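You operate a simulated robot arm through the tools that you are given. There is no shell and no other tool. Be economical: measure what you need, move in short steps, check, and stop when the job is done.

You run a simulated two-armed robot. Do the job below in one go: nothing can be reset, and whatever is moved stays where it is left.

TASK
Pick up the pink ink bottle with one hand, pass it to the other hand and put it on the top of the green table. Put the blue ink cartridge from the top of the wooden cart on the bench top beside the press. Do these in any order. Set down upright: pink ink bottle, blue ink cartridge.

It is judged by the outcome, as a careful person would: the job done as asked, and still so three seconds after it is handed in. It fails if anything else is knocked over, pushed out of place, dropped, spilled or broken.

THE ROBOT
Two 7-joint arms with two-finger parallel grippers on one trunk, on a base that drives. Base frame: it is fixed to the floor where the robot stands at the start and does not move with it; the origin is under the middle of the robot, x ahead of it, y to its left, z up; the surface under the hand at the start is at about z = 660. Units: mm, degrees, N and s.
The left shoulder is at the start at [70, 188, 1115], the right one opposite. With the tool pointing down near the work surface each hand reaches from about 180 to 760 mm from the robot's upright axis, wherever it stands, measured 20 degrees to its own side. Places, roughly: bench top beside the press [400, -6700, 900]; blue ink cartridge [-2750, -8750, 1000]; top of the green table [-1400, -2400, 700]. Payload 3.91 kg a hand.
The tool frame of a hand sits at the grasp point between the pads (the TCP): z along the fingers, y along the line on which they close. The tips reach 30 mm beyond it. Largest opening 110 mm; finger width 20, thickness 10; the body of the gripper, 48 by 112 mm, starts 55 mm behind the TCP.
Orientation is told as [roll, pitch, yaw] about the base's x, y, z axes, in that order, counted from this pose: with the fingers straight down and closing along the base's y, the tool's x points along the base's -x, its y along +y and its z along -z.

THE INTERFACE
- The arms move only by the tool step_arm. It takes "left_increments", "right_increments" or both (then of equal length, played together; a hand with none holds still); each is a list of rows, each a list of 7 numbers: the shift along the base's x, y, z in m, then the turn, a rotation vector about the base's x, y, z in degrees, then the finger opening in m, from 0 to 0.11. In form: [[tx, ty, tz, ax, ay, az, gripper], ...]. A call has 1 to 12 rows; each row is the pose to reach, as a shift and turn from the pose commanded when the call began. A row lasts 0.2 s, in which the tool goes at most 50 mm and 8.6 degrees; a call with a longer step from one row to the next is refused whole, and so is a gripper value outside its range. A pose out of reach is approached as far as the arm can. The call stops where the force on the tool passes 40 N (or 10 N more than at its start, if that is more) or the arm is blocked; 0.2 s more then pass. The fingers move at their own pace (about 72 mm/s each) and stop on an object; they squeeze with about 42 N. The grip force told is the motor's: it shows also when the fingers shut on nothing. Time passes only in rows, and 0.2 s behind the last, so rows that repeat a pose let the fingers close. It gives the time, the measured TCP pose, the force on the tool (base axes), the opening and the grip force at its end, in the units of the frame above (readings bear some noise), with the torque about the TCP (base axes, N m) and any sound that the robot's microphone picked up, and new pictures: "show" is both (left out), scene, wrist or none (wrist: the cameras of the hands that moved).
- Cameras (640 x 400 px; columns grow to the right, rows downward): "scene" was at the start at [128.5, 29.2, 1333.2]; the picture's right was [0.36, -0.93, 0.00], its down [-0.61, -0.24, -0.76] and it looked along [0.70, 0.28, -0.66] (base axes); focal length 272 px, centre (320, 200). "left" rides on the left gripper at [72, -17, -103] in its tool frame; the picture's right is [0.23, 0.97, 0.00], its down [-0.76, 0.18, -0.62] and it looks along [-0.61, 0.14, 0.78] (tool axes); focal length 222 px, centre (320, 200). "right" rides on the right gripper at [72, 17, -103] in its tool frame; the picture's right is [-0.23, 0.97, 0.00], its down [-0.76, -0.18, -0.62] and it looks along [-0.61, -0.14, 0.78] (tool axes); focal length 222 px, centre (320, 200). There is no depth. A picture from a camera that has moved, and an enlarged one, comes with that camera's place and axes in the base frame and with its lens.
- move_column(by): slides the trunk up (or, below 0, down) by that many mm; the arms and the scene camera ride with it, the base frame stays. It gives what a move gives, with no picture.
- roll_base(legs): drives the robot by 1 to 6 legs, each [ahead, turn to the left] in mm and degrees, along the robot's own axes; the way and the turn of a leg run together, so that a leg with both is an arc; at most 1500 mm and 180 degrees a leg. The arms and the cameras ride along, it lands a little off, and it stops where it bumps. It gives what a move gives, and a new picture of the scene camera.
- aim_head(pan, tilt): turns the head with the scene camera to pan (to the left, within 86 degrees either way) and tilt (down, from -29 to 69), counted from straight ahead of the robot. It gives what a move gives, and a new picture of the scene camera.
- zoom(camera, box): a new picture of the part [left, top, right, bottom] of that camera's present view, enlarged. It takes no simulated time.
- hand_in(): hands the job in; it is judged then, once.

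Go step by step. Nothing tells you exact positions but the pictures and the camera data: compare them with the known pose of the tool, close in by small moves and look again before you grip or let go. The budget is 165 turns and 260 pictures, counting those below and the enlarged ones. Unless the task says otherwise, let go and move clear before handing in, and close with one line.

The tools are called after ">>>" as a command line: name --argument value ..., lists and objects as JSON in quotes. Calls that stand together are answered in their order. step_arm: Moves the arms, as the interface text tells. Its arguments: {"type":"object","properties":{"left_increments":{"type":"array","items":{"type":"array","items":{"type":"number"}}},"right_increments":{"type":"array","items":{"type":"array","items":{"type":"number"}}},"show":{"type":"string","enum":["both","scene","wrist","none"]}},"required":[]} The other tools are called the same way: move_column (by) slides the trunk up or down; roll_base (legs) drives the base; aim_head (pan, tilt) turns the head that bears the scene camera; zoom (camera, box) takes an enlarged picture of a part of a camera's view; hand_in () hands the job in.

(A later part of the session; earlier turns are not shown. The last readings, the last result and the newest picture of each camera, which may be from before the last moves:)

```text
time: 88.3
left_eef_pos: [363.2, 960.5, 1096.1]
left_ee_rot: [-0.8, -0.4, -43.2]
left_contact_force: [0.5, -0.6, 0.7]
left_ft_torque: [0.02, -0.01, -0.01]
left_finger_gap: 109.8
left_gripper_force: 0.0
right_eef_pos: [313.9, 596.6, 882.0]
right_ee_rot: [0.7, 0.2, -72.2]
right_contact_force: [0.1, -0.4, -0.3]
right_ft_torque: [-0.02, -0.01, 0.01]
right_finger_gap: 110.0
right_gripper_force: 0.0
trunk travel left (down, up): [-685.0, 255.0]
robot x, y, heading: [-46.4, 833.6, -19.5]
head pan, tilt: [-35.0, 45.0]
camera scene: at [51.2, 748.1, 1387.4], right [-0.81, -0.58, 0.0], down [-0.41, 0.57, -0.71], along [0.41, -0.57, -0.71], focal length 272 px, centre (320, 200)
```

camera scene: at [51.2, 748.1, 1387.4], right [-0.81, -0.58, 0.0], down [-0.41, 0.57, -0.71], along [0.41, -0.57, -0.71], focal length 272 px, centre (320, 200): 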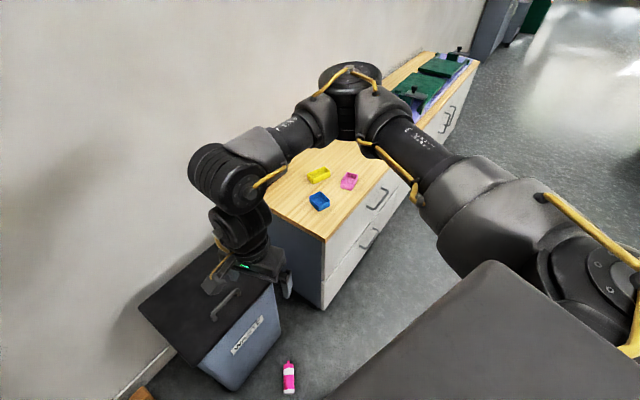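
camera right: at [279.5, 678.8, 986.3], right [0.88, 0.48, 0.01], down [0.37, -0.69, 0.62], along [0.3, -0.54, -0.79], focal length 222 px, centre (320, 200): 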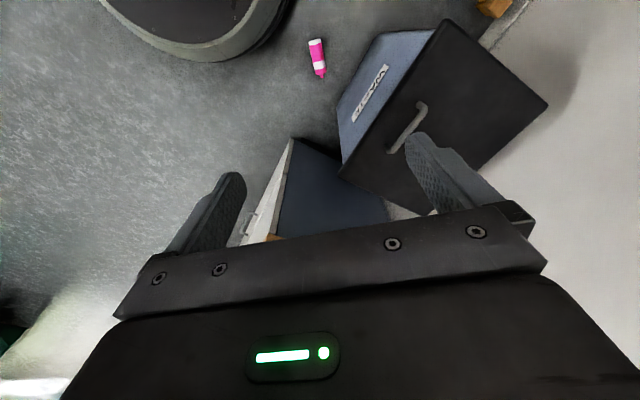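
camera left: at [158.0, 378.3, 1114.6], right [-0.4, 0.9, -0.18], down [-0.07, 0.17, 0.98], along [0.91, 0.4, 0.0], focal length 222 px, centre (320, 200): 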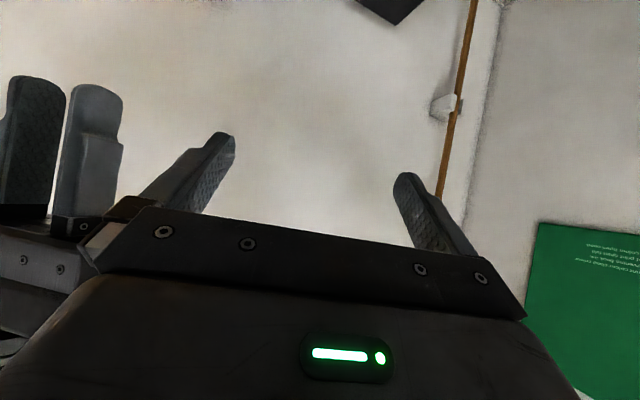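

Parked well at [-46, 834], heading −19.5. I'll re-align the right hand above the bottle and lower the trunk in stages.

>>> step_arm --right_increments '[[0.002, 0.005, 0, 0, 0, 8, 0.11], [0.004, 0.01, 0, 0, 0, 16, 0.11], [0.004, 0.02, 0, 0, 0, 24, 0.11], [0.004, 0.02, 0, 0, 0, 24, 0.11]]' --show "none"

>>> move_column --by -400

>>> aim_head --pan -35 --tilt 35

>>> zoom --camera "right" --box '[0, 0, 640, 400]'

```text
time: 89.3
left_eef_pos: [363.6, 961.3, 1095.3]
left_ee_rot: [-0.7, -0.5, -43.3]
left_contact_force: [0.3, -0.5, -0.1]
left_ft_torque: [0.0, -0.03, 0.03]
left_finger_gap: 110.1
left_gripper_force: 0.1
right_eef_pos: [318.6, 616.7, 882.1]
right_ee_rot: [0.6, 0.2, -48.1]
right_contact_force: [0.6, 0.4, -0.2]
right_ft_torque: [-0.01, 0.02, 0.0]
right_finger_gap: 110.2
right_gripper_force: 0.0
trunk travel left (down, up): [-685.0, 255.0]
robot x, y, heading: [-41.4, 830.9, -19.3]
head pan, tilt: [-35.0, 45.0]
```

```text
time: 93.1
left_eef_pos: [363.9, 959.5, 695.2]
left_ee_rot: [-0.7, -0.4, -43.2]
left_contact_force: [0.6, -0.2, 0.3]
left_ft_torque: [-0.03, 0.0, -0.02]
left_finger_gap: 110.1
left_gripper_force: 0.0
right_eef_pos: [317.6, 617.4, 481.6]
right_ee_rot: [0.6, 0.2, -48.1]
right_contact_force: [-0.4, 0.3, 0.2]
right_ft_torque: [0.02, 0.02, -0.03]
right_finger_gap: 110.2
right_gripper_force: 0.1
trunk travel left (down, up): [-285.0, 655.0]
robot x, y, heading: [-44.8, 835.7, -19.1]
head pan, tilt: [-35.0, 45.0]
```

```text
time: 93.8
left_eef_pos: [364.4, 961.1, 696.2]
left_ee_rot: [-0.7, -0.4, -43.1]
left_contact_force: [-0.5, -0.3, -0.9]
left_ft_torque: [-0.01, 0.01, 0.01]
left_finger_gap: 109.9
left_gripper_force: 0.1
right_eef_pos: [318.2, 618.0, 480.8]
right_ee_rot: [0.6, 0.2, -48.2]
right_contact_force: [0.6, 0.0, 0.2]
right_ft_torque: [0.01, -0.03, -0.02]
right_finger_gap: 110.0
right_gripper_force: 0.0
trunk travel left (down, up): [-285.0, 655.0]
robot x, y, heading: [-44.7, 829.6, -19.3]
head pan, tilt: [-35.0, 35.0]
camera scene: at [55.1, 742.6, 1002.2], right [-0.81, -0.58, 0.0], down [-0.34, 0.47, -0.82], along [0.48, -0.66, -0.57], focal length 272 px, centre (320, 200)
```

scene: 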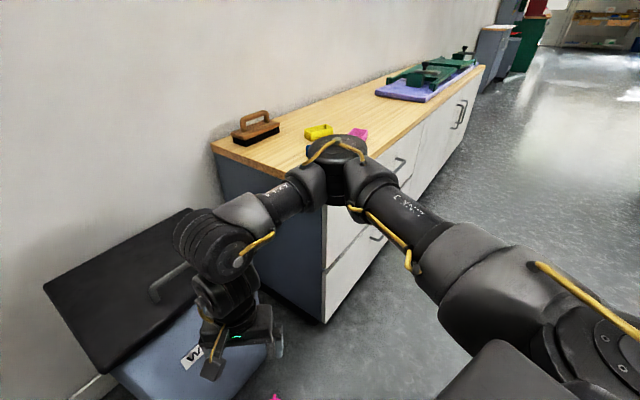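

```text
1.00 times, centred on (320, 200) of right (not enlarged: the box is as wide or as high as the picture)
camera zoom: at [282.2, 680.5, 585.5], right [0.88, 0.48, 0.01], down [0.37, -0.69, 0.62], along [0.3, -0.54, -0.79], focal length 222 px, centre (320, 200)
```

zoom: 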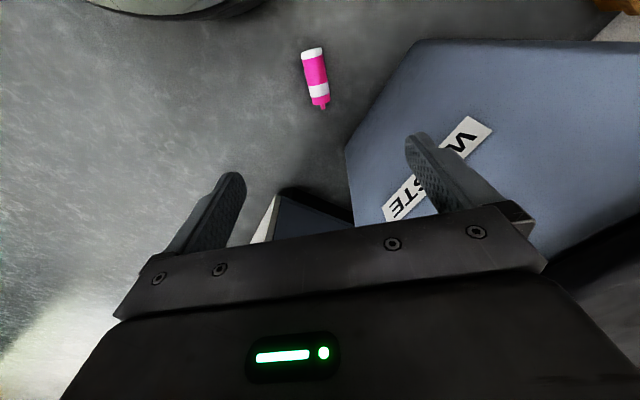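

All clear: the elbow hangs in front of the bench corner and the bin front is at x ≈ 480. I'll lower further and look again.

>>> move_column --by -270

>>> step_arm --right_increments '[[-0.005, -0.002, -0.02, 0, 0, -2, 0.11], [-0.01, -0.004, -0.04, 0, 0, -2, 0.11]]'

```text
time: 96.6
left_eef_pos: [364.3, 960.9, 425.8]
left_ee_rot: [-0.6, -0.3, -43.3]
left_contact_force: [-0.2, 0.7, -0.2]
left_ft_torque: [0.03, 0.0, 0.0]
left_finger_gap: 110.0
left_gripper_force: 0.1
right_eef_pos: [318.2, 618.5, 211.1]
right_ee_rot: [0.6, 0.2, -48.2]
right_contact_force: [0.3, -0.5, -0.4]
right_ft_torque: [0.01, -0.01, -0.02]
right_finger_gap: 110.3
right_gripper_force: 0.1
trunk travel left (down, up): [-15.0, 925.0]
robot x, y, heading: [-43.5, 834.0, -19.2]
head pan, tilt: [-35.0, 35.0]
```

```text
time: 97.2
left_eef_pos: [364.3, 960.0, 425.1]
left_ee_rot: [-0.7, -0.5, -43.2]
left_contact_force: [0.1, 0.4, -0.7]
left_ft_torque: [0.02, 0.0, 0.0]
left_finger_gap: 109.8
left_gripper_force: 0.1
right_eef_pos: [310.1, 612.5, 171.2]
right_ee_rot: [0.6, 0.2, -50.3]
right_contact_force: [0.0, 0.2, -0.8]
right_ft_torque: [0.02, 0.01, 0.02]
right_finger_gap: 109.9
right_gripper_force: 0.2
trunk travel left (down, up): [-15.0, 925.0]
robot x, y, heading: [-41.3, 829.2, -19.6]
head pan, tilt: [-35.0, 35.0]
camera scene: at [55.0, 742.6, 732.3], right [-0.81, -0.58, 0.0], down [-0.34, 0.47, -0.82], along [0.48, -0.67, -0.57], focal length 272 px, centre (320, 200)
camera right: at [275.7, 676.9, 275.3], right [0.89, 0.45, 0.01], down [0.35, -0.71, 0.62], along [0.28, -0.55, -0.79], focal length 222 px, centre (320, 200)
```

scene: 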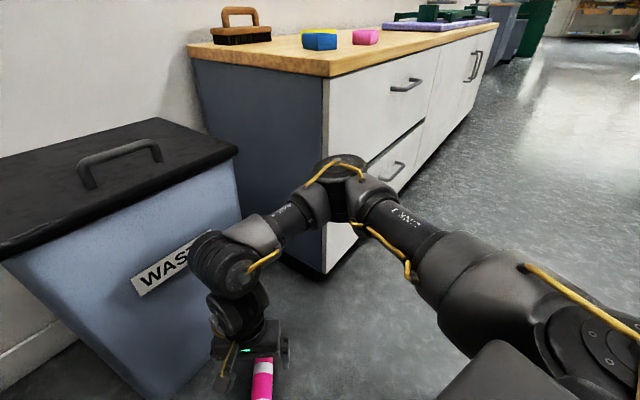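
right: 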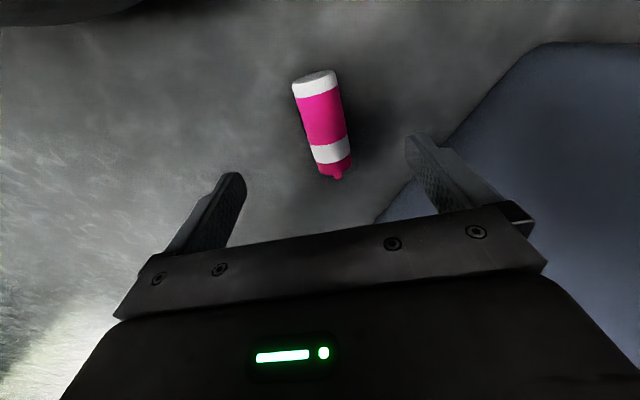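

The hand is aligned, with the TCP about 26 mm from the base end and less than 2 mm off the axis. I'll tilt +10° (so the bottle ends vertical at the hand-over) and go down to z ≈ 38.

>>> step_arm --right_increments '[[0, 0, -0.03, 3.8, 3.2, 0, 0.11], [0, 0, -0.06, 7.66, 6.43, 0, 0.11], [0, 0, -0.09, 7.66, 6.43, 0, 0.11], [0, 0, -0.115, 7.66, 6.43, 0, 0.11], [0, 0, -0.133, 7.66, 6.43, 0, 0.11], [0, 0, -0.133, 7.66, 6.43, 0, 0.11]]' --show "wrist"

```text
time: 98.6
left_eef_pos: [364.2, 960.3, 427.1]
left_ee_rot: [-0.7, -0.4, -43.2]
left_contact_force: [0.7, -0.4, -0.7]
left_ft_torque: [0.02, -0.02, 0.0]
left_finger_gap: 110.0
left_gripper_force: 0.1
right_eef_pos: [308.4, 612.5, 38.3]
right_ee_rot: [0.7, 10.2, -50.3]
right_contact_force: [0.3, 0.6, 0.2]
right_ft_torque: [-0.01, -0.03, 0.02]
right_finger_gap: 109.8
right_gripper_force: 0.1
trunk travel left (down, up): [-15.0, 925.0]
robot x, y, heading: [-45.1, 831.1, -18.9]
head pan, tilt: [-35.0, 35.0]
camera right: at [287.1, 662.3, 153.8], right [0.89, 0.45, -0.03], down [0.41, -0.78, 0.48], along [0.19, -0.44, -0.88], focal length 222 px, centre (320, 200)
```

right: 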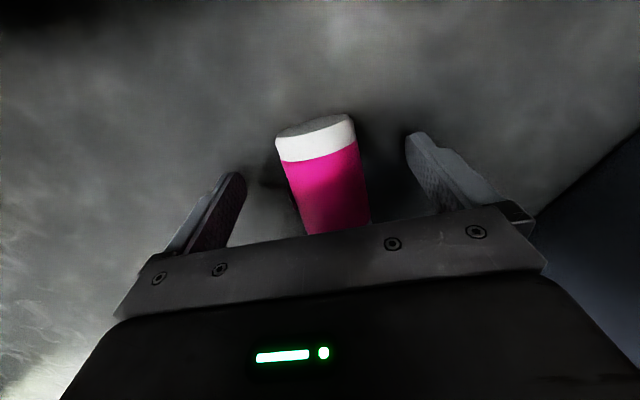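

The bottle's base part sits between the fingers. Closing.

>>> step_arm --right_increments '[[0, 0, 0, 0, 0, 0, 0.08], [0, 0, 0, 0, 0, 0, 0.06], [0, 0, 0, 0, 0, 0, 0.03], [0, 0, 0, 0, 0, 0, 0.02], [0, 0, 0, 0, 0, 0, 0.02]]' --show "wrist"

```text
time: 99.8
left_eef_pos: [362.8, 960.0, 426.5]
left_ee_rot: [-0.7, -0.4, -43.2]
left_contact_force: [-0.1, -0.1, -0.1]
left_ft_torque: [0.01, -0.01, 0.02]
left_finger_gap: 109.9
left_gripper_force: 0.0
right_eef_pos: [308.8, 611.9, 39.6]
right_ee_rot: [0.6, 10.1, -50.2]
right_contact_force: [-0.3, 0.4, 0.8]
right_ft_torque: [-0.03, -0.02, 0.03]
right_finger_gap: 44.9
right_gripper_force: 42.6
trunk travel left (down, up): [-15.0, 925.0]
robot x, y, heading: [-47.3, 832.1, -19.6]
head pan, tilt: [-35.0, 35.0]
camera right: at [287.1, 662.3, 154.0], right [0.89, 0.45, -0.03], down [0.41, -0.78, 0.48], along [0.19, -0.44, -0.88], focal length 222 px, centre (320, 200)
```

right: 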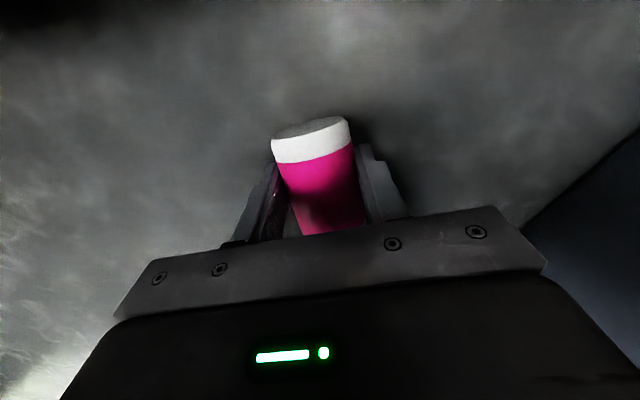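

Gripped at 44.9 mm. I'll lift gently by 60 mm first and check.

>>> step_arm --right_increments '[[0, 0, 0.015, 0, 0, 0, 0.02], [0, 0, 0.03, 0, 0, 0, 0.02], [0, 0, 0.045, 0, 0, 0, 0.02], [0, 0, 0.06, 0, 0, 0, 0.02]]' --show "none"

>>> move_column --by 670

>>> aim_head --pan 0 --tilt 50

```text
time: 100.8
left_eef_pos: [362.9, 960.3, 425.9]
left_ee_rot: [-0.6, -0.4, -43.2]
left_contact_force: [-0.9, -0.1, -0.6]
left_ft_torque: [0.0, 0.01, 0.0]
left_finger_gap: 110.1
left_gripper_force: 0.0
right_eef_pos: [308.5, 613.2, 99.9]
right_ee_rot: [0.5, 10.2, -50.2]
right_contact_force: [-0.9, 0.8, -2.5]
right_ft_torque: [-0.01, 0.0, 0.01]
right_finger_gap: 45.0
right_gripper_force: 41.9
trunk travel left (down, up): [-15.0, 925.0]
robot x, y, heading: [-44.5, 835.7, -18.9]
head pan, tilt: [-35.0, 35.0]
```

```text
refused: 670 is not a number from -400 to 400
```

```text
time: 101.8
left_eef_pos: [364.4, 961.0, 426.1]
left_ee_rot: [-0.7, -0.5, -43.2]
left_contact_force: [0.2, -0.6, 0.1]
left_ft_torque: [-0.01, 0.0, 0.01]
left_finger_gap: 110.0
left_gripper_force: 0.1
right_eef_pos: [308.0, 613.0, 99.2]
right_ee_rot: [0.6, 10.2, -50.2]
right_contact_force: [-1.0, -0.2, -1.4]
right_ft_torque: [0.02, 0.0, 0.01]
right_finger_gap: 44.7
right_gripper_force: 42.2
trunk travel left (down, up): [-15.0, 925.0]
robot x, y, heading: [-41.4, 832.3, -19.1]
head pan, tilt: [0.0, 50.0]
camera scene: at [76.4, 788.5, 710.5], right [-0.33, -0.94, 0.0], down [-0.72, 0.25, -0.64], along [0.61, -0.21, -0.77], focal length 272 px, centre (320, 200)
```

scene: 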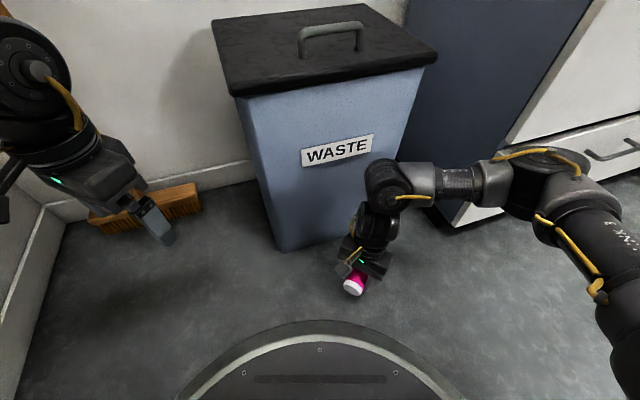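

The bottle is held. Raising the trunk in two stages.

>>> move_column --by 400

>>> move_column --by 270

```text
time: 105.6
left_eef_pos: [363.6, 960.0, 824.7]
left_ee_rot: [-0.8, -0.4, -43.2]
left_contact_force: [-0.4, -0.5, 0.9]
left_ft_torque: [0.01, -0.03, -0.02]
left_finger_gap: 109.8
left_gripper_force: 0.0
right_eef_pos: [307.5, 612.7, 499.3]
right_ee_rot: [0.6, 10.2, -50.2]
right_contact_force: [0.3, 0.6, -0.2]
right_ft_torque: [0.05, 0.04, -0.01]
right_finger_gap: 44.4
right_gripper_force: 41.8
trunk travel left (down, up): [-415.0, 525.0]
robot x, y, heading: [-44.4, 830.4, -19.5]
head pan, tilt: [0.0, 50.0]
```

```text
time: 108.4
left_eef_pos: [363.7, 961.7, 1095.3]
left_ee_rot: [-0.7, -0.4, -43.1]
left_contact_force: [0.4, 0.2, -0.1]
left_ft_torque: [-0.01, -0.03, -0.01]
left_finger_gap: 109.9
left_gripper_force: 0.1
right_eef_pos: [308.6, 614.3, 769.4]
right_ee_rot: [0.7, 10.1, -50.2]
right_contact_force: [-0.3, -0.7, -1.1]
right_ft_torque: [0.01, -0.01, -0.03]
right_finger_gap: 44.2
right_gripper_force: 42.3
trunk travel left (down, up): [-685.0, 255.0]
robot x, y, heading: [-44.4, 827.9, -19.4]
head pan, tilt: [0.0, 50.0]
```

Now to the rehearsed way-point: the right hand swings inward and yaws +58°, slowly, while the left hand returns to its meeting place.

>>> step_arm --right_increments '[[-0.002, 0.011, 0.01, 0, 0, 5, 0.02], [-0.004, 0.022, 0.02, 0, 0, 10, 0.02], [-0.006, 0.033, 0.03, 0, 0, 15, 0.02], [-0.008, 0.044, 0.04, 0, 0, 20, 0.02], [-0.01, 0.055, 0.05, 0, 0, 25, 0.02], [-0.012, 0.066, 0.06, 0, 0, 30, 0.02], [-0.014, 0.077, 0.07, 0, 0, 35, 0.02], [-0.016, 0.088, 0.08, 0, 0, 40, 0.02], [-0.018, 0.099, 0.09, 0, 0, 45, 0.02], [-0.021, 0.11, 0.1, 0, 0, 50, 0.02], [-0.023, 0.121, 0.107, 0, 0, 54, 0.02], [-0.025, 0.131, 0.112, 0, 0, 58, 0.02]]' --left_increments '[[0.012, -0.006, 0, 0, 0, 0, 0.11], [0.024, -0.012, 0, 0, 0, 0, 0.11], [0.036, -0.018, 0, 0, 0, 0, 0.11], [0.048, -0.024, 0, 0, 0, 0, 0.11], [0.06, -0.03, 0, 0, 0, 0, 0.11], [0.072, -0.036, 0, 0, 0, 0, 0.11], [0.084, -0.042, 0, 0, 0, 0, 0.11], [0.096, -0.047, 0, 0, 0, 0, 0.11], [0.108, -0.052, 0, 0, 0, 0, 0.11], [0.12, -0.058, 0, 0, 0, 0, 0.11], [0.13, -0.063, 0, 0, 0, 0, 0.11], [0.136, -0.066, 0, 0, 0, 0, 0.11]]' --show "scene"

```text
time: 111.0
left_eef_pos: [498.3, 899.4, 1094.6]
left_ee_rot: [-0.9, -0.7, -43.1]
left_contact_force: [0.0, 0.0, -1.1]
left_ft_torque: [-0.02, -0.03, 0.03]
left_finger_gap: 110.2
left_gripper_force: 0.0
left hand out of reach, approached as far as the arm can: row 12
right_eef_pos: [282.8, 745.2, 881.3]
right_ee_rot: [0.5, 10.3, 7.9]
right_contact_force: [-0.4, 0.1, -0.3]
right_ft_torque: [0.0, 0.03, 0.01]
right_finger_gap: 44.5
right_gripper_force: 41.7
trunk travel left (down, up): [-685.0, 255.0]
robot x, y, heading: [-43.0, 826.0, -19.3]
head pan, tilt: [0.0, 50.0]
camera scene: at [75.5, 790.8, 1380.6], right [-0.33, -0.94, 0.0], down [-0.72, 0.25, -0.64], along [0.61, -0.21, -0.77], focal length 272 px, centre (320, 200)
```

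scene: 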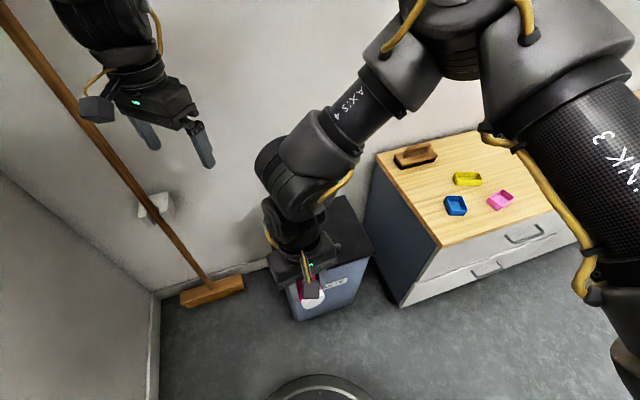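

The bottle is steady in the hand. Now I'll pitch the right hand up 90° about its wrist so the bottle stands upright.

>>> step_arm --right_increments '[[0.0216, 0.003, -0.0027, 1.03, -7.43, 0, 0.02], [0.0434, 0.006, -0.0021, 2.06, -14.85, 0, 0.02], [0.0649, 0.009, 0.0017, 3.08, -22.28, 0, 0.02], [0.0857, 0.0119, 0.0085, 4.11, -29.7, 0, 0.02], [0.1053, 0.0146, 0.0185, 5.14, -37.1, 0, 0.02], [0.1233, 0.0171, 0.0313, 6.17, -44.55, 0, 0.02], [0.14, 0.0194, 0.0468, 7.19, -52, 0, 0.02], [0.1541, 0.0214, 0.0646, 8.22, -59.4, 0, 0.02], [0.1659, 0.023, 0.0846, 9.25, -66.8, 0, 0.02], [0.1748, 0.0243, 0.106, 10.28, -74.25, 0, 0.02], [0.1811, 0.0251, 0.1293, 11.3, -81.7, 0, 0.02], [0.1842, 0.0256, 0.1533, 12.33, -89.1, 0, 0.02]]' --show "scene"

>>> zoom --camera "left" --box '[0, 0, 640, 400]'

```text
time: 113.6
left_eef_pos: [499.9, 897.4, 1093.8]
left_ee_rot: [-0.7, -0.6, -43.1]
left_contact_force: [0.1, -0.2, 0.0]
left_ft_torque: [0.02, 0.0, 0.03]
left_finger_gap: 110.1
left_gripper_force: 0.1
right_eef_pos: [484.3, 766.1, 1039.4]
right_ee_rot: [1.6, -79.6, 7.2]
right_contact_force: [-0.9, -0.9, -1.4]
right_ft_torque: [0.02, 0.01, 0.0]
right_finger_gap: 44.3
right_gripper_force: 42.2
right hand out of reach, approached as far as the arm can: row 12
trunk travel left (down, up): [-685.0, 255.0]
robot x, y, heading: [-47.2, 831.8, -19.2]
head pan, tilt: [0.0, 50.0]
camera scene: at [77.3, 788.2, 1380.4], right [-0.33, -0.94, 0.0], down [-0.72, 0.25, -0.64], along [0.61, -0.21, -0.77], focal length 272 px, centre (320, 200)
```

scene: 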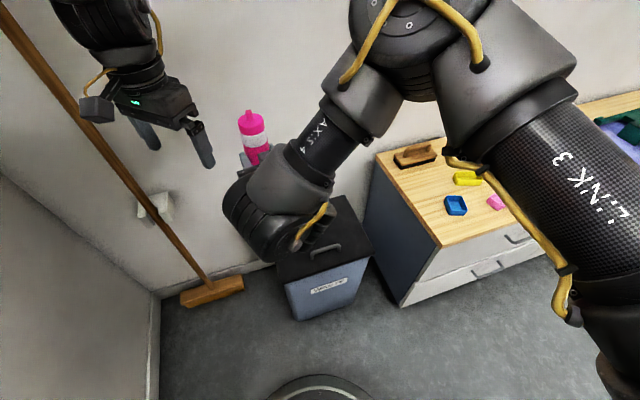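

```text
1.00 times, centred on (320, 200) of left (not enlarged: the box is as wide or as high as the picture)
camera zoom: at [436.1, 936.4, 1196.4], right [0.5, 0.87, -0.02], down [0.68, -0.38, 0.63], along [0.54, -0.33, -0.78], focal length 222 px, centre (320, 200)
```

zoom: 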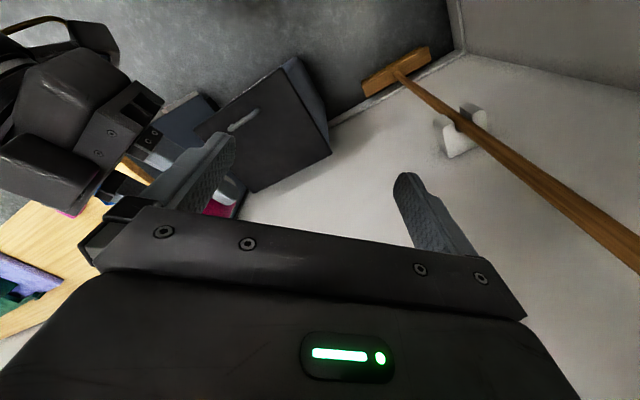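

The bottle is upright in the right hand. I'll lower it 70 mm, bring it under the left fingers, and check the alignment before raising it.

>>> step_arm --right_increments '[[0, 0, -0.025, 0, 0, 0, 0.02], [0, 0.005, -0.05, 0, 0, 0, 0.02], [0, 0.015, -0.07, 0, 0, 0, 0.02], [0, 0.03, -0.07, 0, 0, 0, 0.02], [0, 0.045, -0.07, 0, 0, 0, 0.02], [0, 0.06, -0.07, 0, 0, 0, 0.02], [0, 0.075, -0.07, 0, 0, 0, 0.02], [0, 0.09, -0.07, 0, 0, 0, 0.02]]' --show "scene"

>>> zoom --camera "left" --box '[0, 0, 640, 400]'

```text
time: 115.4
left_eef_pos: [499.6, 899.0, 1093.7]
left_ee_rot: [-0.9, -0.6, -43.1]
left_contact_force: [0.5, 0.3, -0.1]
left_ft_torque: [0.0, 0.0, -0.05]
left_finger_gap: 109.9
left_gripper_force: 0.0
right_eef_pos: [483.2, 856.7, 968.1]
right_ee_rot: [0.5, -79.7, 7.8]
right_contact_force: [0.4, 0.1, -0.9]
right_ft_torque: [-0.01, 0.01, -0.02]
right_finger_gap: 44.5
right_gripper_force: 42.2
right hand out of reach, approached as far as the arm can: row 1, 2
trunk travel left (down, up): [-685.0, 255.0]
robot x, y, heading: [-42.5, 833.6, -19.2]
head pan, tilt: [0.0, 50.0]
camera scene: at [76.6, 789.4, 1380.5], right [-0.33, -0.94, 0.0], down [-0.72, 0.25, -0.64], along [0.61, -0.21, -0.77], focal length 272 px, centre (320, 200)
```

scene: 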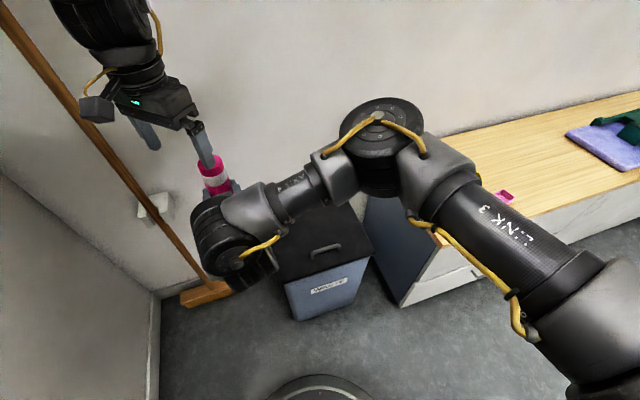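

```text
1.00 times, centred on (320, 200) of left (not enlarged: the box is as wide or as high as the picture)
camera zoom: at [435.5, 937.5, 1196.6], right [0.5, 0.87, -0.02], down [0.68, -0.38, 0.63], along [0.54, -0.33, -0.78], focal length 222 px, centre (320, 200)
```

zoom: 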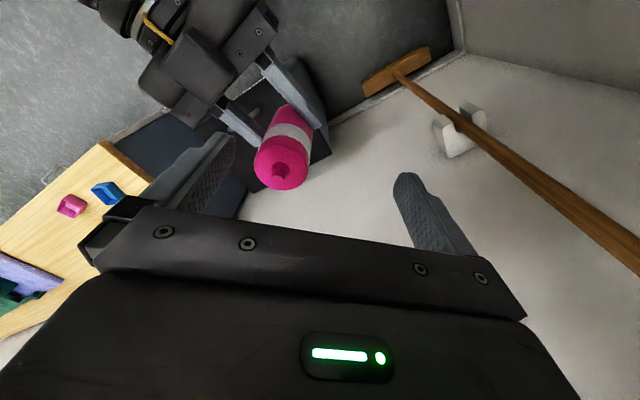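

It moves freely now. I'll shift the bottle right under the left TCP (+4, +38 mm), narrow the left fingers to 85 mm, and look once more.

>>> step_arm --right_increments '[[0.001, 0.012, 0, 0, 0, 0, 0.02], [0.003, 0.025, 0, 0, 0, 0, 0.02], [0.004, 0.038, 0, 0, 0, 0, 0.02], [0.004, 0.038, 0, 0, 0, 0, 0.02]]' --left_increments '[[0, 0, 0, 0, 0, 0, 0.1], [0, 0, 0, 0, 0, 0, 0.09], [0, 0, 0, 0, 0, 0, 0.085], [0, 0, 0, 0, 0, 0, 0.085]]'

```text
time: 116.4
left_eef_pos: [499.2, 897.3, 1093.9]
left_ee_rot: [-0.8, -0.6, -43.1]
left_contact_force: [0.3, -0.4, 0.4]
left_ft_torque: [0.03, -0.03, 0.01]
left_finger_gap: 84.8
left_gripper_force: 0.0
right_eef_pos: [480.3, 866.0, 973.1]
right_ee_rot: [0.9, -79.7, 7.5]
right_contact_force: [-0.2, 0.6, -0.6]
right_ft_torque: [0.0, 0.02, -0.04]
right_finger_gap: 44.4
right_gripper_force: 42.4
right hand out of reach, approached as far as the arm can: row 1, 2, 3, 4
trunk travel left (down, up): [-685.0, 255.0]
robot x, y, heading: [-43.2, 831.1, -19.5]
head pan, tilt: [0.0, 50.0]
camera scene: at [76.7, 789.0, 1380.5], right [-0.33, -0.94, 0.0], down [-0.72, 0.25, -0.64], along [0.61, -0.21, -0.77], focal length 272 px, centre (320, 200)
camera right: at [364.4, 864.8, 920.0], right [-0.1, 0.97, 0.23], down [-0.45, -0.25, 0.86], along [0.89, -0.01, 0.46], focal length 222 px, centre (320, 200)
camera left: at [435.6, 937.1, 1196.6], right [0.5, 0.87, -0.02], down [0.68, -0.38, 0.63], along [0.54, -0.33, -0.78], focal length 222 px, centre (320, 200)
```

scene: 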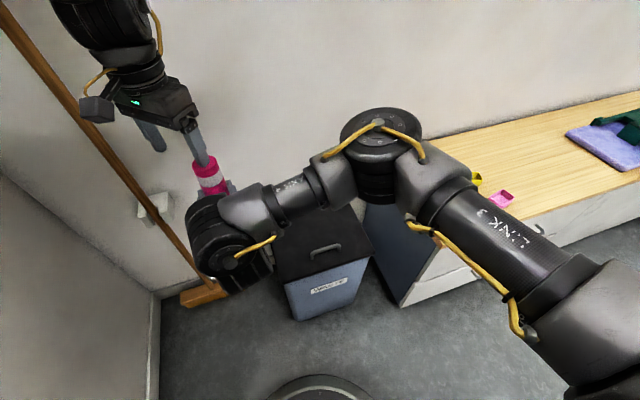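
right: 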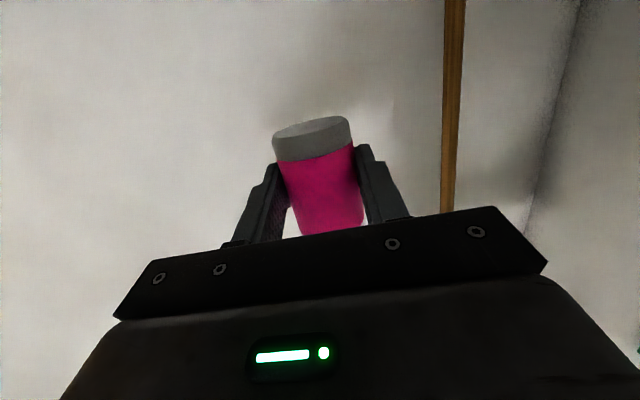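
left: 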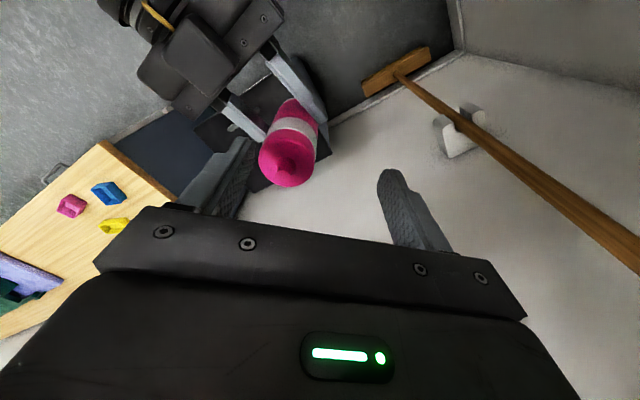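

The right hand is 29 mm short in y. I'll yaw it +14° so its fingers swing toward the left hand's axis.

>>> step_arm --right_increments '[[0.0, 0.006, 0, 0, 0, 3.5, 0.02], [0.002, 0.013, 0, 0, 0, 7, 0.02], [0.005, 0.02, 0, 0, 0, 10.5, 0.02], [0.007, 0.026, 0, 0, 0, 14, 0.02], [0.007, 0.026, 0, 0, 0, 14, 0.02]]' --show "none"

>>> zoom --camera "left" --box '[0, 0, 640, 400]'

```text
time: 117.4
left_eef_pos: [498.7, 895.9, 1097.0]
left_ee_rot: [-0.9, -0.9, -43.3]
left_contact_force: [-2.0, -0.2, 1.0]
left_ft_torque: [-0.08, 0.12, -0.02]
left_finger_gap: 85.9
left_gripper_force: 1.4
right_eef_pos: [442.5, 864.7, 998.0]
right_ee_rot: [0.8, -78.9, 20.5]
right_contact_force: [3.1, 0.9, -2.5]
right_ft_torque: [-0.05, 0.2, 0.01]
right_finger_gap: 44.7
right_gripper_force: 41.6
right hand out of reach, approached as far as the arm can: row 1, 2, 3, 4, 5
trunk travel left (down, up): [-685.0, 255.0]
robot x, y, heading: [-44.9, 831.9, -19.5]
head pan, tilt: [0.0, 50.0]
stopped in row 5 (left hand): the force on the tool passed its limit at 43 N (the readings are from after the stop); the commanded pose is now the measured one
```

```text
1.00 times, centred on (320, 200) of left (not enlarged: the box is as wide or as high as the picture)
camera zoom: at [434.5, 936.7, 1199.7], right [0.5, 0.86, -0.02], down [0.68, -0.38, 0.63], along [0.54, -0.33, -0.78], focal length 222 px, centre (320, 200)
```

zoom: 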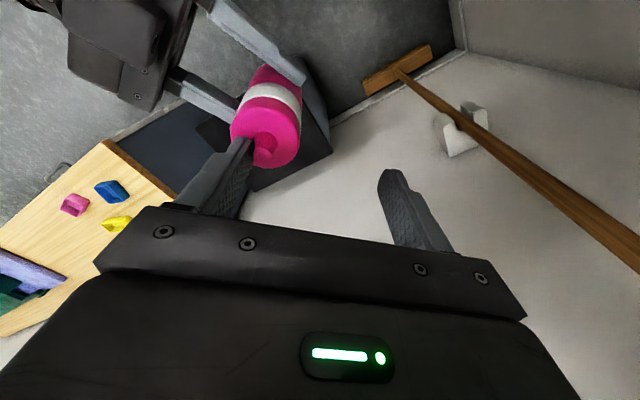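

The bottle drifted back and touched a left finger, so I'll back it off downward, restore the yaw, and check that the bottle hasn't shifted.

>>> step_arm --right_increments '[[0.002, -0.002, -0.02, 0, 0, 0, 0.02], [0.01, -0.005, -0.035, 0, 0, -3, 0.02], [0.02, -0.008, -0.035, 0, 0, -7, 0.02], [0.03, -0.012, -0.035, 0, 0, -10, 0.02], [0.038, -0.02, -0.035, 0, 0, -13, 0.02], [0.038, -0.03, -0.035, 0, 0, -13, 0.02]]' --show "wrist"

```text
time: 118.8
left_eef_pos: [499.1, 896.3, 1097.9]
left_ee_rot: [-0.9, -0.8, -43.2]
left_contact_force: [-0.5, -0.6, 0.8]
left_ft_torque: [-0.03, -0.03, 0.04]
left_finger_gap: 84.8
left_gripper_force: 0.1
right_eef_pos: [480.7, 835.4, 964.7]
right_ee_rot: [0.5, -78.9, 7.6]
right_contact_force: [-0.4, 0.0, -1.0]
right_ft_torque: [0.0, -0.01, -0.01]
right_finger_gap: 44.7
right_gripper_force: 41.9
right hand out of reach, approached as far as the arm can: row 1, 2
trunk travel left (down, up): [-685.0, 255.0]
robot x, y, heading: [-42.5, 833.3, -19.2]
head pan, tilt: [0.0, 50.0]
camera right: at [364.5, 834.7, 913.2], right [-0.1, 0.97, 0.23], down [-0.43, -0.24, 0.87], along [0.9, -0.01, 0.44], focal length 222 px, centre (320, 200)
```

right: 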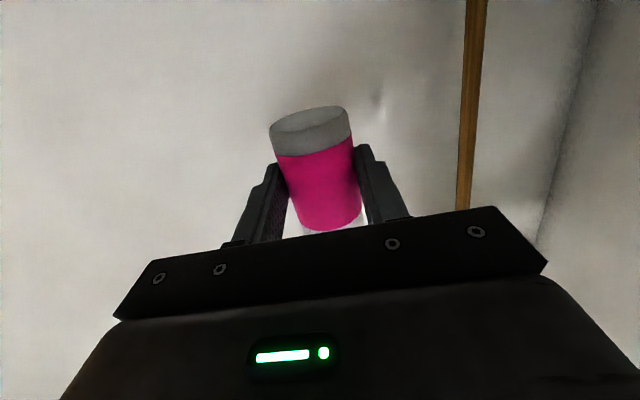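

The bottle has tipped a few degrees in the grip but is held. I'll test whether the left hand can come inward if it also draws back.

>>> step_arm --left_increments '[[-0.014, -0.009, 0.003, 0, 0, 0, 0.09], [-0.028, -0.019, 0.003, 0, 0, 0, 0.1], [-0.042, -0.028, 0.003, 0, 0, 0, 0.1], [-0.042, -0.028, 0.003, 0, 0, 0, 0.1]]' --show "wrist"

```text
time: 119.8
left_eef_pos: [468.4, 888.4, 1098.1]
left_ee_rot: [-1.1, -0.9, -43.2]
left_contact_force: [-0.4, 0.4, 0.8]
left_ft_torque: [0.05, -0.03, -0.01]
left_finger_gap: 99.9
left_gripper_force: 0.2
left hand out of reach, approached as far as the arm can: row 1, 2, 3, 4
right_eef_pos: [479.5, 835.8, 964.0]
right_ee_rot: [0.7, -78.9, 7.6]
right_contact_force: [0.2, 0.3, -1.2]
right_ft_torque: [0.02, 0.04, 0.0]
right_finger_gap: 44.7
right_gripper_force: 42.3
trunk travel left (down, up): [-685.0, 255.0]
robot x, y, heading: [-44.8, 832.2, -19.1]
head pan, tilt: [0.0, 50.0]
camera left: at [405.0, 928.5, 1199.5], right [0.5, 0.86, -0.02], down [0.68, -0.38, 0.63], along [0.54, -0.33, -0.77], focal length 222 px, centre (320, 200)
```

left: 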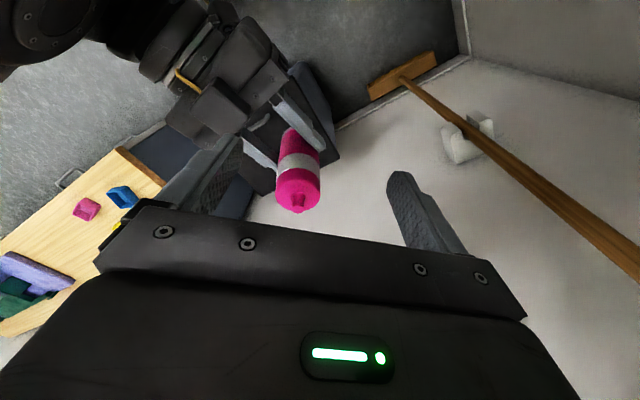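

The left hand can come further inward when higher. I'll raise it 70 mm and move inward another 25 mm.

>>> step_arm --left_increments '[[0, 0, 0.025, 0, 0, 0, 0.1], [0, 0, 0.05, 0, 0, 0, 0.1], [-0.002, -0.006, 0.07, 0, 0, 0, 0.1], [-0.005, -0.014, 0.07, 0, 0, 0, 0.1], [-0.008, -0.024, 0.07, 0, 0, 0, 0.1], [-0.008, -0.024, 0.07, 0, 0, 0, 0.1]]' --show "none"

>>> step_arm --right_increments '[[0, 0, 0.025, 0, 0, 0, 0.02], [0, 0, 0.05, 0, 0, 0, 0.02], [0, 0.01, 0.06, 0, 0, 0, 0.02], [0, 0.02, 0.06, 0, 0, 0, 0.02]]' --show "none"

>>> zoom --camera "left" --box '[0, 0, 640, 400]'

```text
time: 121.2
left_eef_pos: [456.2, 902.1, 1157.5]
left_ee_rot: [-1.2, -1.0, -43.2]
left_contact_force: [-0.9, -0.1, 0.7]
left_ft_torque: [0.03, -0.02, -0.05]
left_finger_gap: 99.9
left_gripper_force: 0.0
left hand out of reach, approached as far as the arm can: row 1, 2, 3, 4, 5, 6
right_eef_pos: [479.9, 836.3, 965.2]
right_ee_rot: [0.7, -78.9, 7.6]
right_contact_force: [0.3, 0.4, -1.9]
right_ft_torque: [-0.02, 0.05, -0.04]
right_finger_gap: 44.4
right_gripper_force: 42.2
trunk travel left (down, up): [-685.0, 255.0]
robot x, y, heading: [-45.0, 827.4, -19.2]
head pan, tilt: [0.0, 50.0]
```

```text
time: 122.2
left_eef_pos: [457.8, 902.4, 1158.4]
left_ee_rot: [-1.1, -0.9, -43.2]
left_contact_force: [0.2, 0.3, -0.5]
left_ft_torque: [-0.01, 0.01, 0.01]
left_finger_gap: 100.2
left_gripper_force: 0.1
right_eef_pos: [495.0, 830.1, 1008.2]
right_ee_rot: [0.6, -78.9, 7.8]
right_contact_force: [-0.7, -0.3, -1.1]
right_ft_torque: [-0.01, 0.03, -0.02]
right_finger_gap: 44.6
right_gripper_force: 42.2
right hand out of reach, approached as far as the arm can: row 1, 2, 3, 4
trunk travel left (down, up): [-685.0, 255.0]
robot x, y, heading: [-46.6, 830.3, -19.2]
head pan, tilt: [0.0, 50.0]
```

```text
1.00 times, centred on (320, 200) of left (not enlarged: the box is as wide or as high as the picture)
camera zoom: at [393.0, 942.5, 1260.6], right [0.5, 0.86, -0.02], down [0.68, -0.38, 0.63], along [0.54, -0.33, -0.77], focal length 222 px, centre (320, 200)
```

zoom: 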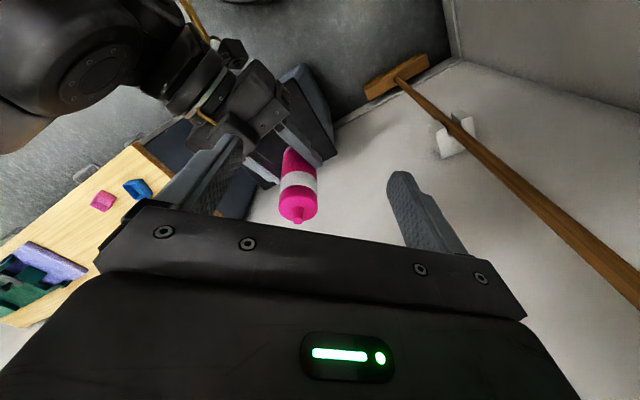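

Limits depend on the path taken. I'll reset both hands to the rehearsed way-points, with the left hand drawn back and the right one at its earlier W2 pose.

>>> step_arm --left_increments '[[-0.018, 0.012, 0, 0, 0, 0, 0.11], [-0.036, 0.024, 0, 0, 0, 0, 0.11], [-0.054, 0.036, -0.015, 0, 0, 0, 0.11], [-0.072, 0.048, -0.03, 0, 0, 0, 0.11], [-0.09, 0.061, -0.045, 0, 0, 0, 0.11], [-0.09, 0.061, -0.064, 0, 0, 0, 0.11]]' --right_increments '[[0, -0.012, 0, 0, 0, 0, 0.02], [-0.005, -0.025, 0, 0, 0, 0, 0.02], [-0.012, -0.037, 0.006, 0, 0, 1, 0.02], [-0.02, -0.046, 0.012, 0, 0, 2, 0.02], [-0.029, -0.046, 0.018, 0, 0, 3, 0.02], [-0.029, -0.046, 0.024, 0, 0, 4, 0.02]]' --show "scene"

```text
time: 123.6
left_eef_pos: [370.1, 963.2, 1092.8]
left_ee_rot: [-1.0, -0.8, -43.2]
left_contact_force: [0.4, -0.4, 0.0]
left_ft_torque: [0.04, 0.01, 0.0]
left_finger_gap: 110.1
left_gripper_force: 0.0
right_eef_pos: [477.6, 781.6, 1024.7]
right_ee_rot: [1.1, -78.8, 10.4]
right_contact_force: [0.6, -0.6, -0.5]
right_ft_torque: [-0.01, 0.02, 0.01]
right_finger_gap: 44.4
right_gripper_force: 42.0
right hand out of reach, approached as far as the arm can: row 3, 4, 5, 6
trunk travel left (down, up): [-685.0, 255.0]
robot x, y, heading: [-43.5, 830.1, -19.2]
head pan, tilt: [0.0, 50.0]
camera scene: at [78.0, 788.2, 1380.3], right [-0.33, -0.94, 0.0], down [-0.72, 0.25, -0.64], along [0.61, -0.21, -0.77], focal length 272 px, centre (320, 200)
```

scene: 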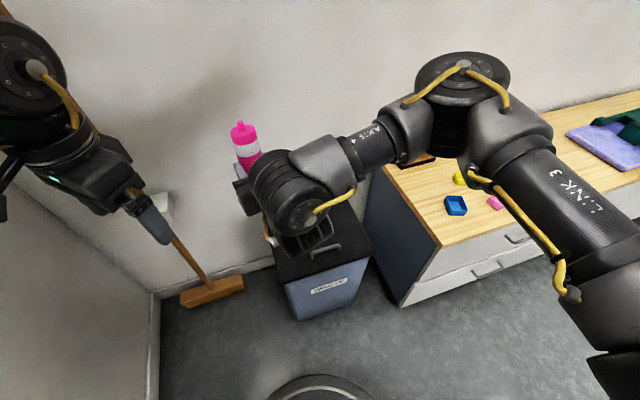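

A better option is for the left hand to come pitched −50° (a pose it reached earlier, further inward) and grip the bottle's upper part. I'll move it into that pose beside the bottle.

>>> step_arm --left_increments '[[0.0167, -0.0217, -0.0062, -4.88, -5.23, 0, 0.11], [0.0331, -0.0431, -0.0095, -9.76, -10.46, 0, 0.11], [0.0491, -0.0641, -0.01, -14.64, -15.7, 0, 0.11], [0.064, -0.0842, -0.0078, -19.5, -20.9, 0, 0.11], [0.0782, -0.1035, -0.003, -24.4, -26.15, 0, 0.11], [0.091, -0.1216, 0.0044, -29.3, -31.4, 0, 0.11], [0.1023, -0.1382, 0.0136, -34.2, -36.6, 0, 0.11]]' --right_increments '[[0.002, -0.01, 0, 0, 0, 0, 0.02], [0.004, -0.02, 0, 0, 0, 0, 0.02], [0.005, -0.03, 0, 0, 0, 0, 0.02], [0.005, -0.035, 0, 0, 0, 0, 0.02], [0.005, -0.035, 0, 0, 0, 0, 0.02], [0.005, -0.035, 0, 0, 0, 0, 0.02], [0.005, -0.035, 0, 0, 0, 0, 0.02]]'

```text
time: 125.2
left_eef_pos: [470.6, 823.3, 1108.5]
left_ee_rot: [-0.8, -51.0, -43.3]
left_contact_force: [-0.2, 0.2, 0.7]
left_ft_torque: [0.01, 0.01, -0.01]
left_finger_gap: 110.0
left_gripper_force: 0.0
right_eef_pos: [483.9, 744.9, 1026.7]
right_ee_rot: [0.8, -78.8, 11.5]
right_contact_force: [-0.1, 0.4, -0.8]
right_ft_torque: [0.0, 0.01, -0.01]
right_finger_gap: 44.8
right_gripper_force: 42.2
trunk travel left (down, up): [-685.0, 255.0]
robot x, y, heading: [-45.8, 832.2, -19.1]
head pan, tilt: [0.0, 50.0]
camera scene: at [77.3, 788.5, 1380.4], right [-0.33, -0.94, 0.0], down [-0.72, 0.25, -0.64], along [0.61, -0.21, -0.77], focal length 272 px, centre (320, 200)
camera right: at [367.8, 736.9, 974.5], right [-0.16, 0.96, 0.23], down [-0.42, -0.27, 0.87], along [0.89, 0.05, 0.44], focal length 222 px, centre (320, 200)
camera left: at [367.6, 899.1, 1117.2], right [0.57, 0.8, -0.18], down [0.13, 0.14, 0.98], along [0.81, -0.58, -0.02], focal length 222 px, centre (320, 200)
```

scene: 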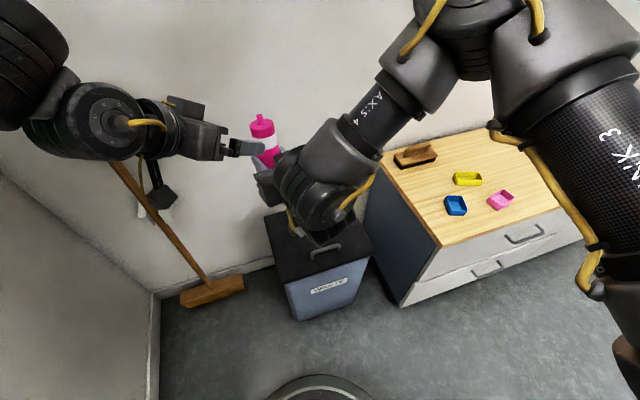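
right: 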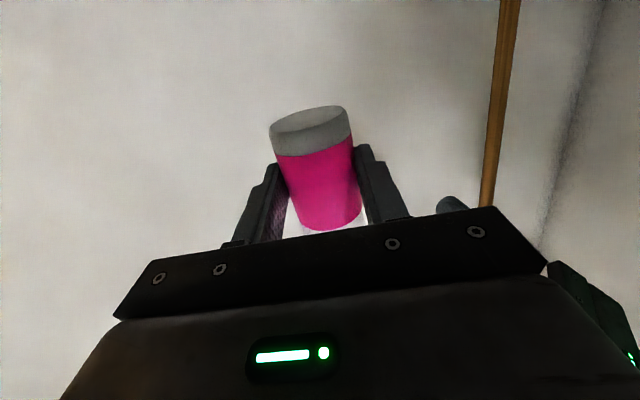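
left: 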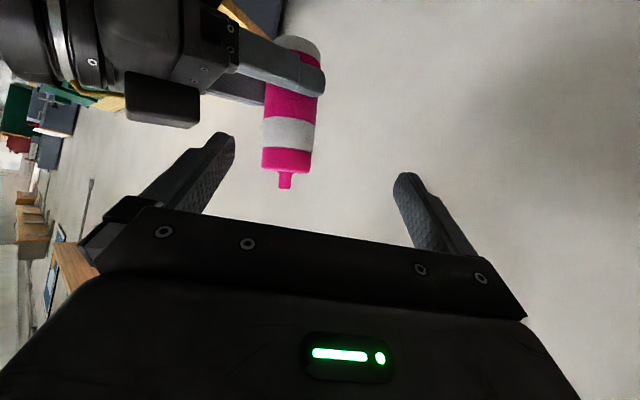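

Excellent, no limits this time. The left fingers are open toward the bottle, which is about 24 mm off-centre. I'll bring the bottle back +36 mm in y to centre it, then re-measure.

>>> step_arm --right_increments '[[-0.001, 0.01, 0, 0, 0, 0, 0.02], [-0.003, 0.02, 0, 0, 0, 0, 0.02], [-0.004, 0.03, 0, 0, 0, 0, 0.02], [-0.005, 0.036, 0, 0, 0, 0, 0.02]]' --show "none"

>>> zoom --camera "left" --box '[180, 0, 460, 240]'

```text
time: 126.2
left_eef_pos: [467.9, 823.3, 1108.5]
left_ee_rot: [-0.9, -50.9, -43.3]
left_contact_force: [0.3, -0.5, 0.2]
left_ft_torque: [0.01, -0.01, -0.02]
left_finger_gap: 109.9
left_gripper_force: 0.0
right_eef_pos: [478.2, 783.4, 1024.1]
right_ee_rot: [0.7, -78.9, 11.6]
right_contact_force: [0.4, 0.6, -1.3]
right_ft_torque: [0.04, 0.02, 0.0]
right_finger_gap: 44.5
right_gripper_force: 41.9
trunk travel left (down, up): [-685.0, 255.0]
robot x, y, heading: [-42.4, 829.0, -19.2]
head pan, tilt: [0.0, 50.0]
```

```text
1.67 times, centred on (320, 120) of left
camera zoom: at [367.0, 899.8, 1117.4], right [0.57, 0.8, -0.18], down [0.13, 0.14, 0.98], along [0.81, -0.58, -0.02], focal length 370 px, centre (320, 333)
```

zoom: 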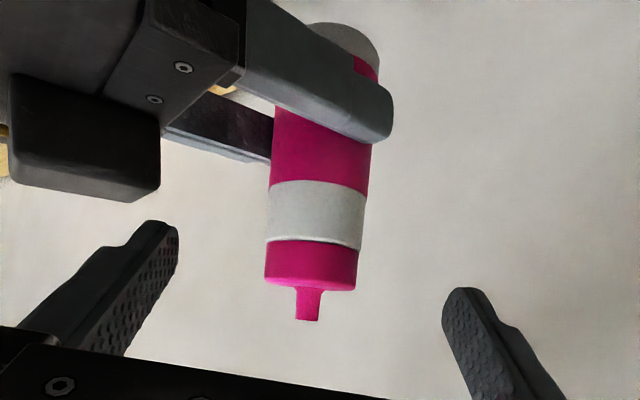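

The bottle is now centred between the left fingers, about 50 mm ahead, leaning about 12° forward. I'll advance the left hand along its approach and down 33 mm, watching for contact.

>>> step_arm --left_increments '[[0.009, -0.008, -0.006, 0, 0, 0, 0.11], [0.018, -0.016, -0.013, 0, 0, 0, 0.11], [0.026, -0.024, -0.02, 0, 0, 0, 0.11], [0.034, -0.032, -0.027, 0, 0, 0, 0.11], [0.034, -0.032, -0.033, 0, 0, 0, 0.11], [0.034, -0.032, -0.033, 0, 0, 0, 0.11]]' --show "none"

>>> zoom --camera "left" --box '[180, 0, 460, 240]'

>>> zoom --camera "scene" --box '[140, 60, 380, 240]'

```text
time: 127.6
left_eef_pos: [504.2, 793.1, 1075.9]
left_ee_rot: [-0.7, -50.8, -43.3]
left_contact_force: [-0.8, 0.0, 0.4]
left_ft_torque: [-0.01, 0.02, -0.01]
left_finger_gap: 109.8
left_gripper_force: 0.0
right_eef_pos: [478.2, 782.4, 1024.9]
right_ee_rot: [0.8, -78.9, 11.6]
right_contact_force: [0.1, 0.4, -2.1]
right_ft_torque: [0.0, 0.0, -0.01]
right_finger_gap: 44.4
right_gripper_force: 41.4
trunk travel left (down, up): [-685.0, 255.0]
robot x, y, heading: [-42.8, 831.1, -19.4]
head pan, tilt: [0.0, 50.0]
```

```text
1.67 times, centred on (320, 120) of left
camera zoom: at [402.3, 868.4, 1084.2], right [0.57, 0.8, -0.18], down [0.13, 0.14, 0.98], along [0.81, -0.58, -0.02], focal length 370 px, centre (320, 333)
```

zoom: 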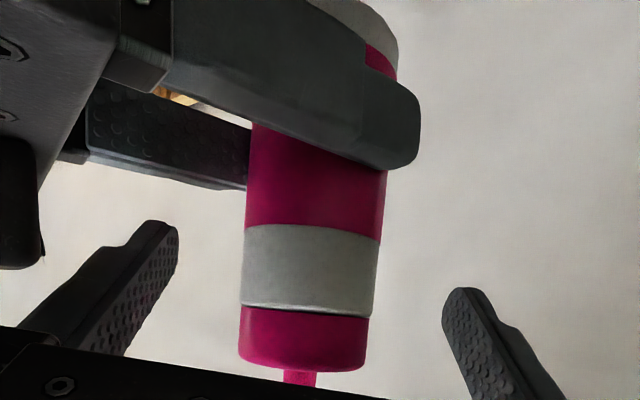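

```text
2.22 times, centred on (260, 150) of scene
camera zoom: at [76.6, 788.7, 1380.5], right [-0.33, -0.94, 0.0], down [-0.72, 0.25, -0.64], along [0.61, -0.21, -0.77], focal length 604 px, centre (453, 311)
```

zoom: 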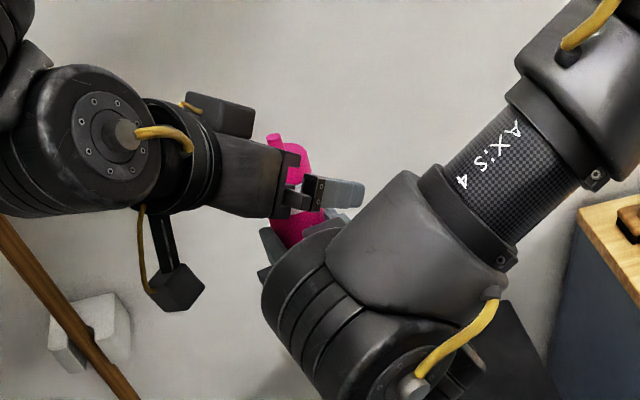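

The bottle's cap end is centred between the left pads. Closing the left hand, with the right still holding.

>>> step_arm --left_increments '[[0, 0, 0, 0, 0, 0, 0.08], [0, 0, 0, 0, 0, 0, 0.055], [0, 0, 0, 0, 0, 0, 0.045], [0, 0, 0, 0, 0, 0, 0.03], [0, 0, 0, 0, 0, 0, 0.02], [0, 0, 0, 0, 0, 0, 0.02]]' --show "wrist"

```text
time: 129.1
left_eef_pos: [501.8, 790.6, 1076.0]
left_ee_rot: [-1.9, -51.1, -42.8]
left_contact_force: [0.2, -0.4, 1.2]
left_ft_torque: [-0.29, 0.63, -0.1]
left_finger_gap: 46.6
left_gripper_force: 41.1
right_eef_pos: [478.2, 783.6, 1025.4]
right_ee_rot: [1.3, -79.0, 11.0]
right_contact_force: [-0.5, 0.8, -2.3]
right_ft_torque: [0.21, -0.55, 0.13]
right_finger_gap: 44.4
right_gripper_force: 41.8
trunk travel left (down, up): [-685.0, 255.0]
robot x, y, heading: [-44.3, 831.3, -19.3]
head pan, tilt: [0.0, 50.0]
stopped in row 6 (left hand): the force on the tool passed its limit at 41 N (the readings are from after the stop); the commanded pose is now the measured one
camera left: at [400.2, 866.4, 1084.9], right [0.57, 0.8, -0.2], down [0.13, 0.14, 0.98], along [0.81, -0.59, -0.02], focal length 222 px, centre (320, 200)
```

left: 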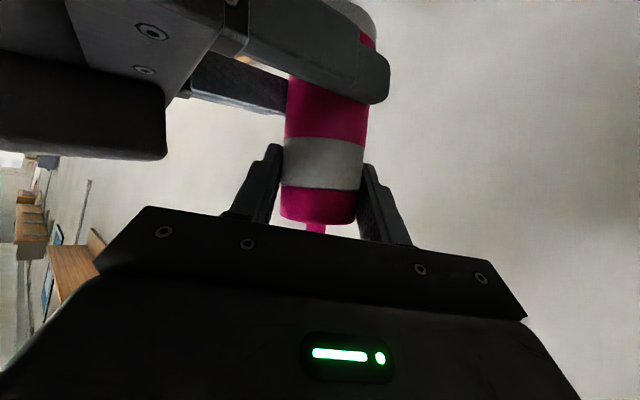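

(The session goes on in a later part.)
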